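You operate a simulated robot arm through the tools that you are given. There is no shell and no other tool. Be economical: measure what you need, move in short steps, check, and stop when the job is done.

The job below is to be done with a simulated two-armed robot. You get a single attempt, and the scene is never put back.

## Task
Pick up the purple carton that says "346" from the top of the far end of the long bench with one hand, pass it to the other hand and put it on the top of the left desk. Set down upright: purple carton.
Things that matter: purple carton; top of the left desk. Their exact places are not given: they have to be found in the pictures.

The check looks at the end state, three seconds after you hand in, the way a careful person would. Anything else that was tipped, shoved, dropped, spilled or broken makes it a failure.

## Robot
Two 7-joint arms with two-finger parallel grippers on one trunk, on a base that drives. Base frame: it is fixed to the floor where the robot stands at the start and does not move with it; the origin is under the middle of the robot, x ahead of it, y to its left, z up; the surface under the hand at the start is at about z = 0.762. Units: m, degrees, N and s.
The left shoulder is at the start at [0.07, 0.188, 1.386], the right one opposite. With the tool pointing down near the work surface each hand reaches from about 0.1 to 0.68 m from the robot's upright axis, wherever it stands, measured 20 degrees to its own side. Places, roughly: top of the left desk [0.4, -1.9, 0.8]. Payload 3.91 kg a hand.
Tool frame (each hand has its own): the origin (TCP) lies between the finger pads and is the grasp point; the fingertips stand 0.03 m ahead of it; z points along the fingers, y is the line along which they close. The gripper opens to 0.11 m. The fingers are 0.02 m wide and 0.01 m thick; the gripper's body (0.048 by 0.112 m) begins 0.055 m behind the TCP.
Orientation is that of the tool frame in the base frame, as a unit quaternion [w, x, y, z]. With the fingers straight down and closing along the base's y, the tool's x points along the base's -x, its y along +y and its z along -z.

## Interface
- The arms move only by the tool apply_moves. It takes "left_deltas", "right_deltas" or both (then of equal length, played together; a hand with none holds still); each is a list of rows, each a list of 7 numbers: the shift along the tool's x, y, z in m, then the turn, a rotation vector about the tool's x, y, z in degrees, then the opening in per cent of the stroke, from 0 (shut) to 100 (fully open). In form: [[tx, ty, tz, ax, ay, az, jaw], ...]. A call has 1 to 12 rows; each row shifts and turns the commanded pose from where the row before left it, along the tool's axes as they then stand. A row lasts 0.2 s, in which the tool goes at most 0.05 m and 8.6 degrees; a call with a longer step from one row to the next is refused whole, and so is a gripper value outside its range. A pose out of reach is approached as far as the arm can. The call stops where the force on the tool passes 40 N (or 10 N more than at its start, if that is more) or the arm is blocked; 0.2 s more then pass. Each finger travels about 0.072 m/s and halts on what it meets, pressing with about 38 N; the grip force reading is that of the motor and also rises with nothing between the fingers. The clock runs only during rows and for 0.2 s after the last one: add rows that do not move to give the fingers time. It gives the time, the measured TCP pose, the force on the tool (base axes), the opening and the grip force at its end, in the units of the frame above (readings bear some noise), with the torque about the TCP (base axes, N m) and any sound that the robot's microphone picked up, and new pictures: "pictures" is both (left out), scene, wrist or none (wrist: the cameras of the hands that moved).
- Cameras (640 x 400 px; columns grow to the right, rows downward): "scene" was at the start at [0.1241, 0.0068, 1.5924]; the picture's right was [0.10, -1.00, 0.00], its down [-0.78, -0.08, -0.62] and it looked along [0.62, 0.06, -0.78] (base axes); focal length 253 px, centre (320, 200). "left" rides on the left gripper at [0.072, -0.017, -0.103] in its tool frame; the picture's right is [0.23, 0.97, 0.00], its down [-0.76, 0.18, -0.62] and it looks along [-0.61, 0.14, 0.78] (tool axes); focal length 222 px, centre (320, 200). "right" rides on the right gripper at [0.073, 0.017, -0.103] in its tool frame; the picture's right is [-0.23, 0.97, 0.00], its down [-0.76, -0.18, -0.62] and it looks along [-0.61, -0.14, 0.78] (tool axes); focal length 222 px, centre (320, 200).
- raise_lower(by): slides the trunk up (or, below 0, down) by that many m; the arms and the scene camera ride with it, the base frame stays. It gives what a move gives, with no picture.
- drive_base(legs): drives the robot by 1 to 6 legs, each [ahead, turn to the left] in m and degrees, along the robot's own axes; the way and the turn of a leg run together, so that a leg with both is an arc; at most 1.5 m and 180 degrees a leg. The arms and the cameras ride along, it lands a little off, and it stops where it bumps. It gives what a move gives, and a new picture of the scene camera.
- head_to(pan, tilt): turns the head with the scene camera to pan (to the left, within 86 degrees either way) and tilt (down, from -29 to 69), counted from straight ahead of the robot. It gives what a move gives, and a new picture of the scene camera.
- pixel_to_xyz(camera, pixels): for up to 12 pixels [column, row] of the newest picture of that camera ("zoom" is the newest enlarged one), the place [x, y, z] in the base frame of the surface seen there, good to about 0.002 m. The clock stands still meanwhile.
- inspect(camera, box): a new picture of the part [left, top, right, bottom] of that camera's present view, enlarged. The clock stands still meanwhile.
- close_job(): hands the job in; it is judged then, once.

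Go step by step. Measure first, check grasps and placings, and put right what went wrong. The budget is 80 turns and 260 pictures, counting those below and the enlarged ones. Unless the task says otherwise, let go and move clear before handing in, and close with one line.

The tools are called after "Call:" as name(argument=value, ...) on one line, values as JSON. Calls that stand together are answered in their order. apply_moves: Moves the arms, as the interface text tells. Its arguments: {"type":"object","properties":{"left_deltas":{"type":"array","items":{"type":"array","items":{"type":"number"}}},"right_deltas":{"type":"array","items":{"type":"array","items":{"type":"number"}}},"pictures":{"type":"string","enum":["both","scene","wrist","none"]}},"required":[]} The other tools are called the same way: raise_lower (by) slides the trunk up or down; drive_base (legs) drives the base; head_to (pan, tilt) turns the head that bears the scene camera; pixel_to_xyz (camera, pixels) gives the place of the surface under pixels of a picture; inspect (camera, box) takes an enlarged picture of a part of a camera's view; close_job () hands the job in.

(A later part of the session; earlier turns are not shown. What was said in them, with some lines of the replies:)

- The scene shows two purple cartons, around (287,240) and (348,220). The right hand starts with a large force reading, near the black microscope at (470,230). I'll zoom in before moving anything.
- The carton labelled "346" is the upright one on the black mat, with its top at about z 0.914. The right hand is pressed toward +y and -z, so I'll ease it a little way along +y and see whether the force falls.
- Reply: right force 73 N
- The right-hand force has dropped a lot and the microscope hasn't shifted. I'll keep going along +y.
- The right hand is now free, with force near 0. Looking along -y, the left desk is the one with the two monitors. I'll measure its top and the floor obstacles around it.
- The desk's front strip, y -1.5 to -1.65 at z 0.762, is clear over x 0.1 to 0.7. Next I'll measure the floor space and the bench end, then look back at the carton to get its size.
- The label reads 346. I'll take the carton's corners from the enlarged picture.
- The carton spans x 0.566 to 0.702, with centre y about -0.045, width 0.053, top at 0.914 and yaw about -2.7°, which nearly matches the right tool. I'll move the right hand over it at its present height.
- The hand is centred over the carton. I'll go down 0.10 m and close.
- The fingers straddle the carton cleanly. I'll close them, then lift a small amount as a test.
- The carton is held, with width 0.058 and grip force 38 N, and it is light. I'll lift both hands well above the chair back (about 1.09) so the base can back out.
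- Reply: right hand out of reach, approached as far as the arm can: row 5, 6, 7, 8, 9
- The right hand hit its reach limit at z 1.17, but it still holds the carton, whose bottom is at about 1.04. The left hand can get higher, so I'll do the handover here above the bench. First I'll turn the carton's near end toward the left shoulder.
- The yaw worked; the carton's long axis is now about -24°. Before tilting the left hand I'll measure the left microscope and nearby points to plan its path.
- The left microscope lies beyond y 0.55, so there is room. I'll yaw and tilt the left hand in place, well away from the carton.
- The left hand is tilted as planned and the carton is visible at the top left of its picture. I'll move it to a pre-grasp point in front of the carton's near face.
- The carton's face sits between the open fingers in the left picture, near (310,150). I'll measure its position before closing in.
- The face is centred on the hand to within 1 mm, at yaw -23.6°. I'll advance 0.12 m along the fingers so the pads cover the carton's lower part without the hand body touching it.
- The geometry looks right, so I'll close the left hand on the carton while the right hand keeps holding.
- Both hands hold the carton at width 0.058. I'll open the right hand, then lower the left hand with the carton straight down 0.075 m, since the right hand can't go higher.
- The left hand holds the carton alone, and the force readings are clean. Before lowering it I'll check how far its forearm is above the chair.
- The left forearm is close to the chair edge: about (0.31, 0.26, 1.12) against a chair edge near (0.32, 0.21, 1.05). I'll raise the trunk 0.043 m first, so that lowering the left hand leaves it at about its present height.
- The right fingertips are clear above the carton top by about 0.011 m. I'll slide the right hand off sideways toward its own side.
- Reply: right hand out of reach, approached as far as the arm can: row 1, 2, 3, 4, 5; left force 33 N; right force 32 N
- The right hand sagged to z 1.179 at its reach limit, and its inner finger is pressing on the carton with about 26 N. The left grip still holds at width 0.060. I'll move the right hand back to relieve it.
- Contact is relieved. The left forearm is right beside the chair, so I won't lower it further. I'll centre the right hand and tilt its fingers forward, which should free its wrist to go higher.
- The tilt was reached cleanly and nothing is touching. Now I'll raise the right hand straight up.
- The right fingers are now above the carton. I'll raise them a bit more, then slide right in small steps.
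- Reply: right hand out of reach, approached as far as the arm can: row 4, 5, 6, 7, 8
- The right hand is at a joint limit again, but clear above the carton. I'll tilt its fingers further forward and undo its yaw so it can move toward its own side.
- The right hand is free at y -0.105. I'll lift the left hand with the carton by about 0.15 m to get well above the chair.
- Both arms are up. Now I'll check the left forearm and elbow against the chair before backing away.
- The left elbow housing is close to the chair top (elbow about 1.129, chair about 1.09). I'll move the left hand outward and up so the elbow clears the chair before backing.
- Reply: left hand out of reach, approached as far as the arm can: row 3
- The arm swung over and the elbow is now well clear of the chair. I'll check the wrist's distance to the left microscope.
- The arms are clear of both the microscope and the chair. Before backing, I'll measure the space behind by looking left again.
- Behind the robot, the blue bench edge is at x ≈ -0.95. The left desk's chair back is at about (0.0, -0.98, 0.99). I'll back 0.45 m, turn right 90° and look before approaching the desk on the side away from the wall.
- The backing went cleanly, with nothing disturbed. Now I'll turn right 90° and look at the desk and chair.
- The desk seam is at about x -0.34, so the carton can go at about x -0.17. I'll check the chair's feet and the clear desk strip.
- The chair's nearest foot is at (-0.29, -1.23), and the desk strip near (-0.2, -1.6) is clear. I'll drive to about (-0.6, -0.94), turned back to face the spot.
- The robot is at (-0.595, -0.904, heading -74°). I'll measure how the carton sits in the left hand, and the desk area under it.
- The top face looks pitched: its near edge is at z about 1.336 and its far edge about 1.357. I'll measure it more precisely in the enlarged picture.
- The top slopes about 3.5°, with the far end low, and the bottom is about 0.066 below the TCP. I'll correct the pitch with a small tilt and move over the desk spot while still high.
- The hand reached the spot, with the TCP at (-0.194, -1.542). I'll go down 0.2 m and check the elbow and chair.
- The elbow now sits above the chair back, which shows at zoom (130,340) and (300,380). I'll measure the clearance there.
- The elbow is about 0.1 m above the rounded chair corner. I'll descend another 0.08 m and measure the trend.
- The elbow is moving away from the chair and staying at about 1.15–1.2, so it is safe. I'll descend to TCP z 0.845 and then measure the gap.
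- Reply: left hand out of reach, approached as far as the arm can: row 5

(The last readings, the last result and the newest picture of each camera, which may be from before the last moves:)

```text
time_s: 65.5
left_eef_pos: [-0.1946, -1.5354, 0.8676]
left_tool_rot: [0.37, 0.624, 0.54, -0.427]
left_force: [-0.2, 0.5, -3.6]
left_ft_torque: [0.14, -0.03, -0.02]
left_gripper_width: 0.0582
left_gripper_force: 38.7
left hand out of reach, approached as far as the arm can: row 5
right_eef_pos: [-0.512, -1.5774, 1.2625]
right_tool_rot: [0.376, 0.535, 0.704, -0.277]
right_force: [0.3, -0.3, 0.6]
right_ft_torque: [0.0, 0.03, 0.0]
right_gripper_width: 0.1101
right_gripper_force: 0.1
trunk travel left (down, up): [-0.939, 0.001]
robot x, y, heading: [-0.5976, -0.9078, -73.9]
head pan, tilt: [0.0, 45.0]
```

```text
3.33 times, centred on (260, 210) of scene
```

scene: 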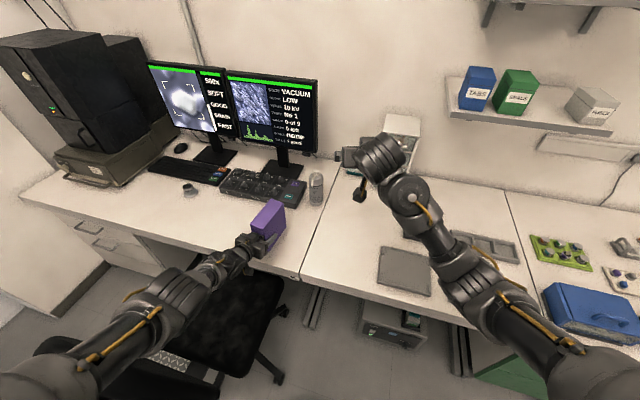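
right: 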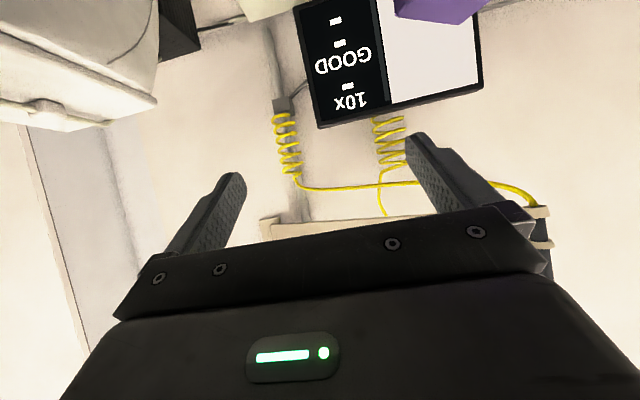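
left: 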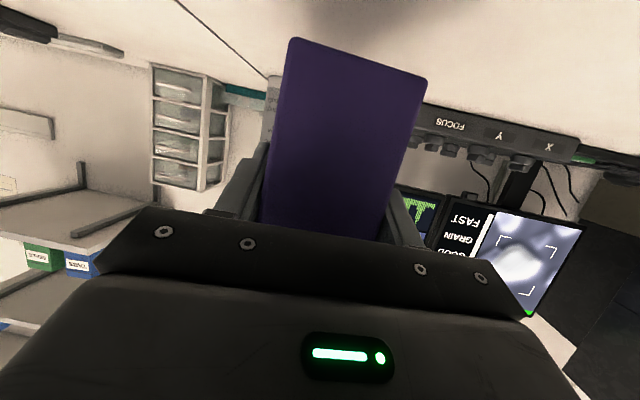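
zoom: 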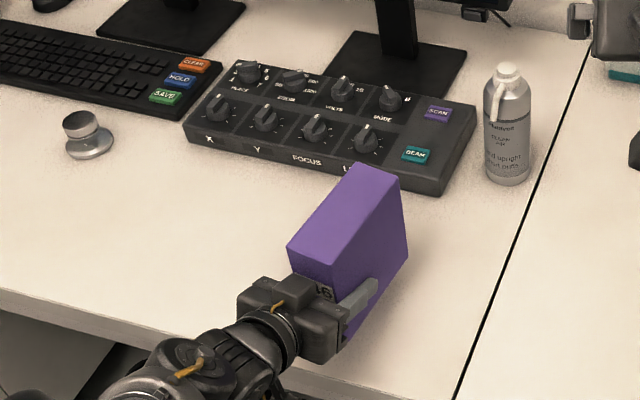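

The arm is at its reach limit 0.04 m above the desk, so I'll use the trunk for the rest. First I'll check the carton's level and its height above the desk.

Call:
pixel_to_xyz(camera="zoom", pixels=[[298, 244], [358, 172], [392, 184], [332, 260], [345, 215], [320, 240], [375, 185], [405, 200], [406, 250], [375, 290], [350, 335], [430, 260]])

```text
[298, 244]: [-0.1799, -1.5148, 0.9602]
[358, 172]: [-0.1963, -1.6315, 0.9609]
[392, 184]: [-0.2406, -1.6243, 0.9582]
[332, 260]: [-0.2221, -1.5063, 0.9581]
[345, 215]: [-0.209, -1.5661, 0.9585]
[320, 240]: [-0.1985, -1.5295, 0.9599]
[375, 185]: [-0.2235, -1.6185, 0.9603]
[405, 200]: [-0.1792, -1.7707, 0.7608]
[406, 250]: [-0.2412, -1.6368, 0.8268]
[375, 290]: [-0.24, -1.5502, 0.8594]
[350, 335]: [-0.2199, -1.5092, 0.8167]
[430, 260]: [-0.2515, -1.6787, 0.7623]
```

The carton is level, with its top at 0.959 and its bottom about 0.0455 above the desk. I'll lower the trunk 0.043 m.

Call:
raise_lower(by=-0.043)

Call:
inspect(camera="scene", box=[180, 130, 340, 250])

Call:
inspect(camera="scene", box=[0, 200, 320, 400])

```text
time_s: 66.3
left_eef_pos: [-0.1947, -1.5359, 0.8244]
left_tool_rot: [0.369, 0.624, 0.54, -0.427]
left_force: [0.2, -0.6, -2.8]
left_ft_torque: [0.1, -0.04, 0.02]
left_gripper_width: 0.0583
left_gripper_force: 38.3
right_eef_pos: [-0.5136, -1.5773, 1.2207]
right_tool_rot: [0.377, 0.536, 0.702, -0.278]
right_force: [0.3, -0.4, -0.4]
right_ft_torque: [-0.01, 0.01, 0.02]
right_gripper_width: 0.1098
right_gripper_force: 0.1
trunk travel left (down, up): [-0.896, 0.044]
robot x, y, heading: [-0.5958, -0.906, -74.1]
head pan, tilt: [0.0, 45.0]
```

```text
3.33 times, centred on (260, 190) of scene
```

zoom: 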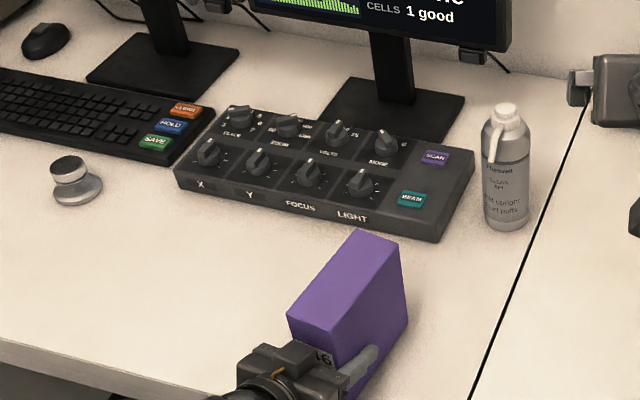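

```text
2.00 times, centred on (160, 300) of scene
```

zoom: 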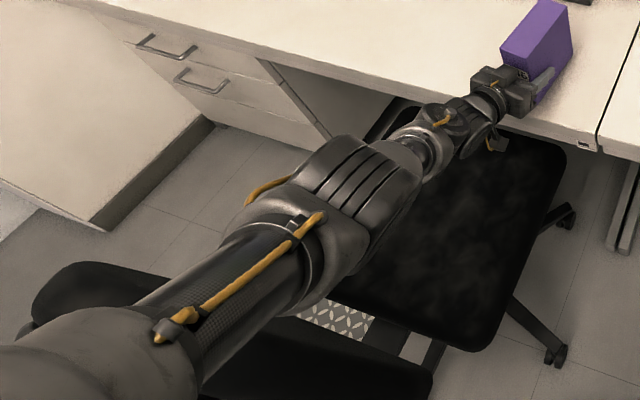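

Force is unchanged, so a gap of about 2 mm remains, and the arm is above the chair seat. I'll lower 3 mm more to touch.

Call:
raise_lower(by=-0.003)

```text
time_s: 66.9
left_eef_pos: [-0.1962, -1.5352, 0.8219]
left_tool_rot: [0.37, 0.623, 0.541, -0.427]
left_force: [0.2, -0.4, -2.4]
left_ft_torque: [0.16, 0.01, 0.0]
left_gripper_width: 0.0584
left_gripper_force: 38.1
right_eef_pos: [-0.5135, -1.5758, 1.2163]
right_tool_rot: [0.377, 0.536, 0.703, -0.278]
right_force: [-0.6, 0.4, -0.6]
right_ft_torque: [0.02, -0.07, -0.02]
right_gripper_width: 0.11
right_gripper_force: 0.0
trunk travel left (down, up): [-0.893, 0.047]
robot x, y, heading: [-0.5925, -0.9074, -74.2]
head pan, tilt: [0.0, 45.0]
```

There is still only the carton's weight on the hand. I'll go 2 mm more and read the force again.

Call:
raise_lower(by=-0.002)

Call:
inspect(camera="scene", box=[240, 170, 320, 230])

Call:
pixel_to_xyz(camera="zoom", pixels=[[250, 80], [200, 160], [300, 50], [330, 160], [380, 200]])

```text
time_s: 67.4
left_eef_pos: [-0.195, -1.5358, 0.8218]
left_tool_rot: [0.371, 0.623, 0.54, -0.427]
left_force: [2.9, 0.3, 7.7]
left_ft_torque: [0.5, 0.08, -0.12]
left_gripper_width: 0.0581
left_gripper_force: 38.6
right_eef_pos: [-0.5133, -1.5762, 1.2156]
right_tool_rot: [0.377, 0.536, 0.702, -0.278]
right_force: [-0.7, -0.6, 0.5]
right_ft_torque: [0.0, 0.02, -0.03]
right_gripper_width: 0.1099
right_gripper_force: 0.0
trunk travel left (down, up): [-0.891, 0.049]
robot x, y, heading: [-0.5917, -0.9063, -74.2]
head pan, tilt: [0.0, 45.0]
```

```text
6.67 times, centred on (280, 200) of scene
```

zoom: 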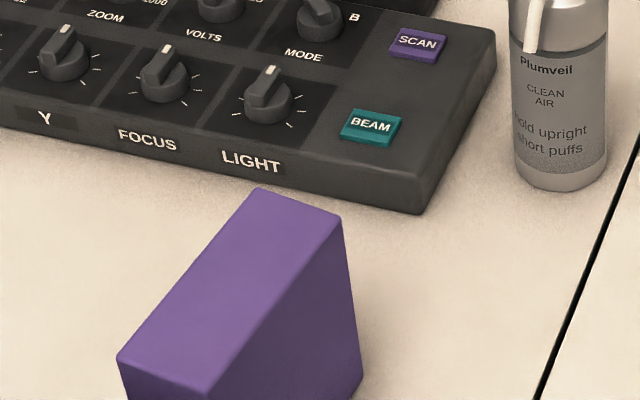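

```text
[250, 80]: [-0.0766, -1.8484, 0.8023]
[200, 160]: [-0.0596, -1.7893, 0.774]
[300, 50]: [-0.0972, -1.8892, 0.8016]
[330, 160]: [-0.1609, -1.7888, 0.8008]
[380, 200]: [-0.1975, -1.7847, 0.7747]
```

The force has turned to +7.7 N, so the carton rests on the desk. I'll open the left hand in place.

Call:
apply_moves(left_deltas=[[0, 0, 0, 0, 0, 0, 65], [0, 0, 0, 0, 0, 0, 80], [0, 0, 0, 0, 0, 0, 100], [0, 0, 0, 0, 0, 0, 100], [0, 0, 0, 0, 0, 0, 100]])

```text
time_s: 68.6
left_eef_pos: [-0.1944, -1.5361, 0.82]
left_tool_rot: [0.37, 0.624, 0.54, -0.427]
left_force: [0.1, 0.1, -0.5]
left_ft_torque: [-0.01, -0.02, 0.0]
left_gripper_width: 0.1101
left_gripper_force: 0.0
right_eef_pos: [-0.5138, -1.5762, 1.2156]
right_tool_rot: [0.377, 0.536, 0.703, -0.277]
right_force: [0.1, -0.6, -0.2]
right_ft_torque: [0.03, -0.03, 0.02]
right_gripper_width: 0.1098
right_gripper_force: 0.0
trunk travel left (down, up): [-0.891, 0.049]
robot x, y, heading: [-0.5973, -0.9065, -74.0]
head pan, tilt: [0.0, 45.0]
```

scene: 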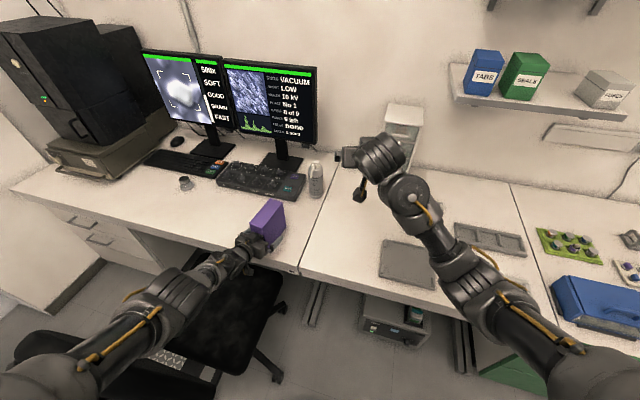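
left: 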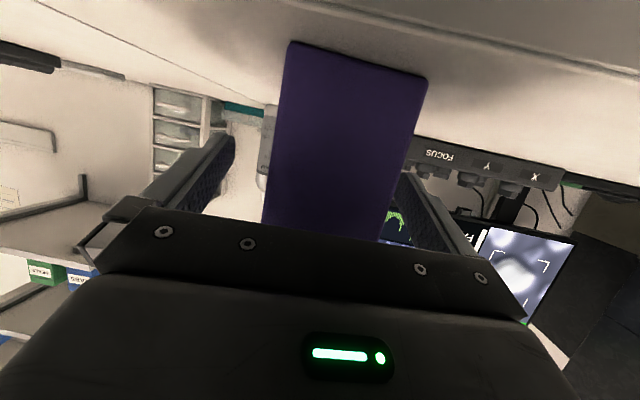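

Released. The carton stands on its own between the open fingers. I'll withdraw up and back in small steps.

Call:
apply_moves(left_deltas=[[-0.0142, 0, -0.0185, 0, 0, 0, 100], [-0.0142, 0, -0.0185, 0, 0, 0, 100], [-0.0142, 0, -0.0185, 0, 0, 0, 100], [-0.0142, 0, -0.0185, 0, 0, 0, 100], [-0.0142, 0, -0.0185, 0, 0, 0, 100], [-0.0142, 0, -0.0185, 0, 0, 0, 100], [-0.0142, 0, -0.0185, 0, 0, 0, 100], [0, 0, 0, 0, 0, 0, 100]])

```text
time_s: 70.4
left_eef_pos: [-0.1847, -1.4528, 0.9602]
left_tool_rot: [0.37, 0.624, 0.541, -0.426]
left_force: [0.3, -0.2, 0.4]
left_ft_torque: [-0.02, 0.0, 0.0]
left_gripper_width: 0.1098
left_gripper_force: 0.0
right_eef_pos: [-0.5145, -1.5777, 1.2147]
right_tool_rot: [0.376, 0.536, 0.703, -0.277]
right_force: [0.5, -0.3, 0.9]
right_ft_torque: [-0.03, 0.01, -0.03]
right_gripper_width: 0.11
right_gripper_force: 0.1
trunk travel left (down, up): [-0.891, 0.049]
robot x, y, heading: [-0.591, -0.9054, -74.1]
head pan, tilt: [0.0, 45.0]
```

scene: 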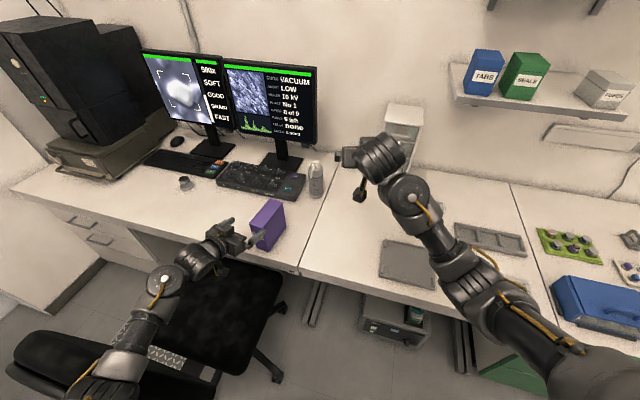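
left: 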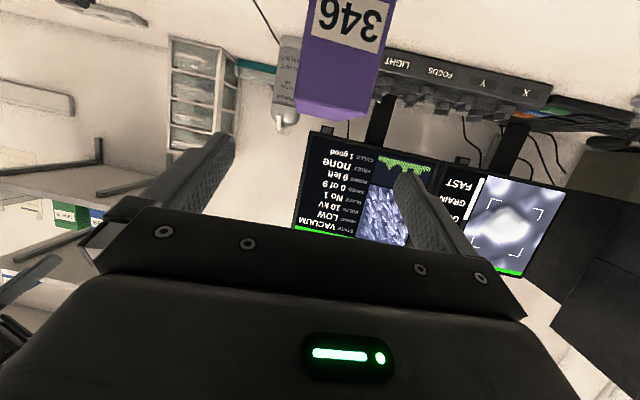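

The hand is off the carton, which stands upright with the 346 label visible. I'll check the elbow against the chair and the carton's pose before finishing.

Call:
inspect(camera="scene", box=[0, 170, 320, 400])

Call:
pixel_to_xyz(camera="scene", pixels=[[120, 360], [100, 380], [130, 345], [90, 345], [165, 388], [145, 385], [268, 212], [280, 208], [258, 228], [284, 232], [266, 220]])

```text
1.74 times, centred on (160, 285) of scene
```

zoom: 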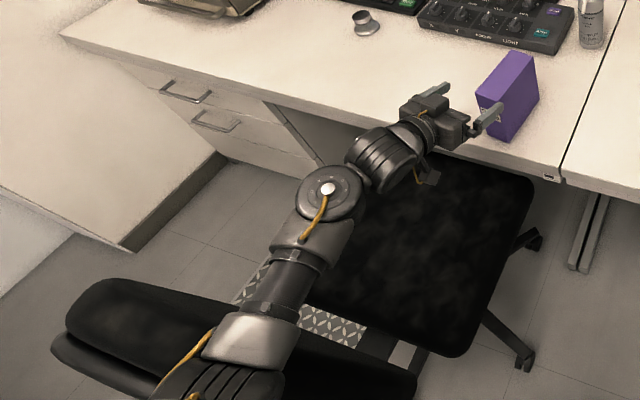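

```text
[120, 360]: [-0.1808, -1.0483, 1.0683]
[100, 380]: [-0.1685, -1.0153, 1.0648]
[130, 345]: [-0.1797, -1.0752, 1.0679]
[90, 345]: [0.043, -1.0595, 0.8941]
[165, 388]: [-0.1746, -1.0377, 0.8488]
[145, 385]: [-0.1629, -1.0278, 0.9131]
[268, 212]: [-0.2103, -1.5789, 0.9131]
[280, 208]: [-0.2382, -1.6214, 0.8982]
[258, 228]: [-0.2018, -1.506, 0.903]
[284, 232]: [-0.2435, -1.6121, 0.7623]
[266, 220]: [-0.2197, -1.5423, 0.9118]
```

The carton's top is at 0.912, level and standing on the desk. The forearm is only about 0.05 m above the chair back, so I'll raise the trunk and then lift the hand clear.

Call:
raise_lower(by=0.047)

Call:
apply_moves(left_deltas=[[-0.0233, 0, -0.0091, 0, 0, 0, 100], [-0.0233, 0, -0.0091, 0, 0, 0, 100], [-0.0233, 0, -0.0091, 0, 0, 0, 100], [-0.0233, 0, -0.0091, 0, 0, 0, 100], [-0.0233, 0, -0.0091, 0, 0, 0, 100], [-0.0233, 0, -0.0091, 0, 0, 0, 100], [0, 0, 0, 0, 0, 0, 100]], pictures="scene")

Call:
inspect(camera="scene", box=[0, 130, 360, 400])

```text
time_s: 71.3
left_eef_pos: [-0.1834, -1.4528, 1.0058]
left_tool_rot: [0.37, 0.623, 0.54, -0.427]
left_force: [-0.5, -0.8, 0.0]
left_ft_torque: [0.01, 0.0, -0.01]
left_gripper_width: 0.1094
left_gripper_force: 0.1
right_eef_pos: [-0.5135, -1.5789, 1.2624]
right_tool_rot: [0.377, 0.536, 0.702, -0.278]
right_force: [0.4, 0.9, 0.2]
right_ft_torque: [-0.04, 0.02, -0.03]
right_gripper_width: 0.1101
right_gripper_force: 0.1
trunk travel left (down, up): [-0.938, 0.002]
robot x, y, heading: [-0.5934, -0.9098, -74.2]
head pan, tilt: [0.0, 45.0]
```

```text
time_s: 72.9
left_eef_pos: [-0.1843, -1.4511, 1.1555]
left_tool_rot: [0.369, 0.624, 0.54, -0.427]
left_force: [0.4, 0.8, -0.3]
left_ft_torque: [-0.01, 0.0, 0.03]
left_gripper_width: 0.1102
left_gripper_force: 0.0
right_eef_pos: [-0.5128, -1.5759, 1.2622]
right_tool_rot: [0.377, 0.536, 0.703, -0.277]
right_force: [0.2, -0.1, -0.8]
right_ft_torque: [-0.02, -0.02, -0.02]
right_gripper_width: 0.1098
right_gripper_force: 0.1
trunk travel left (down, up): [-0.938, 0.002]
robot x, y, heading: [-0.5973, -0.9092, -74.3]
head pan, tilt: [0.0, 45.0]
```

scene: 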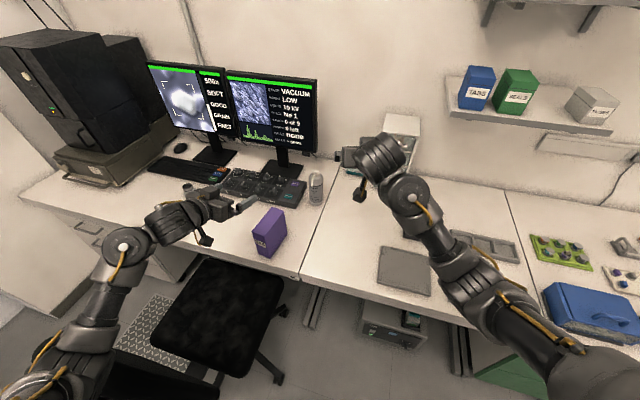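

```text
1.48 times, centred on (180, 265) of scene
```

zoom: 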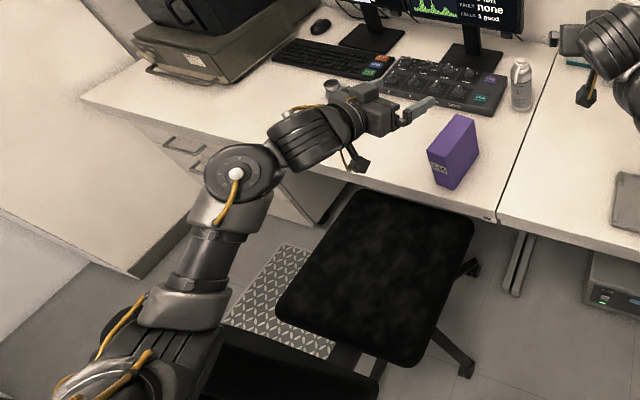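

The carton stands upright on the left desk at (268,233), and both hands are empty and clear of it. The chair looks undisturbed, so I'm handing in.

Call:
close_job()

```text
The job is handed in.
```

The purple "346" carton was picked up with the right hand, passed to the left hand, and set down upright on the left desk, and the job is handed in. Nothing else was seen to move, though the right hand started out pressed against what looked like the bench microscope, and its finger briefly pressed on the carton during the pass.
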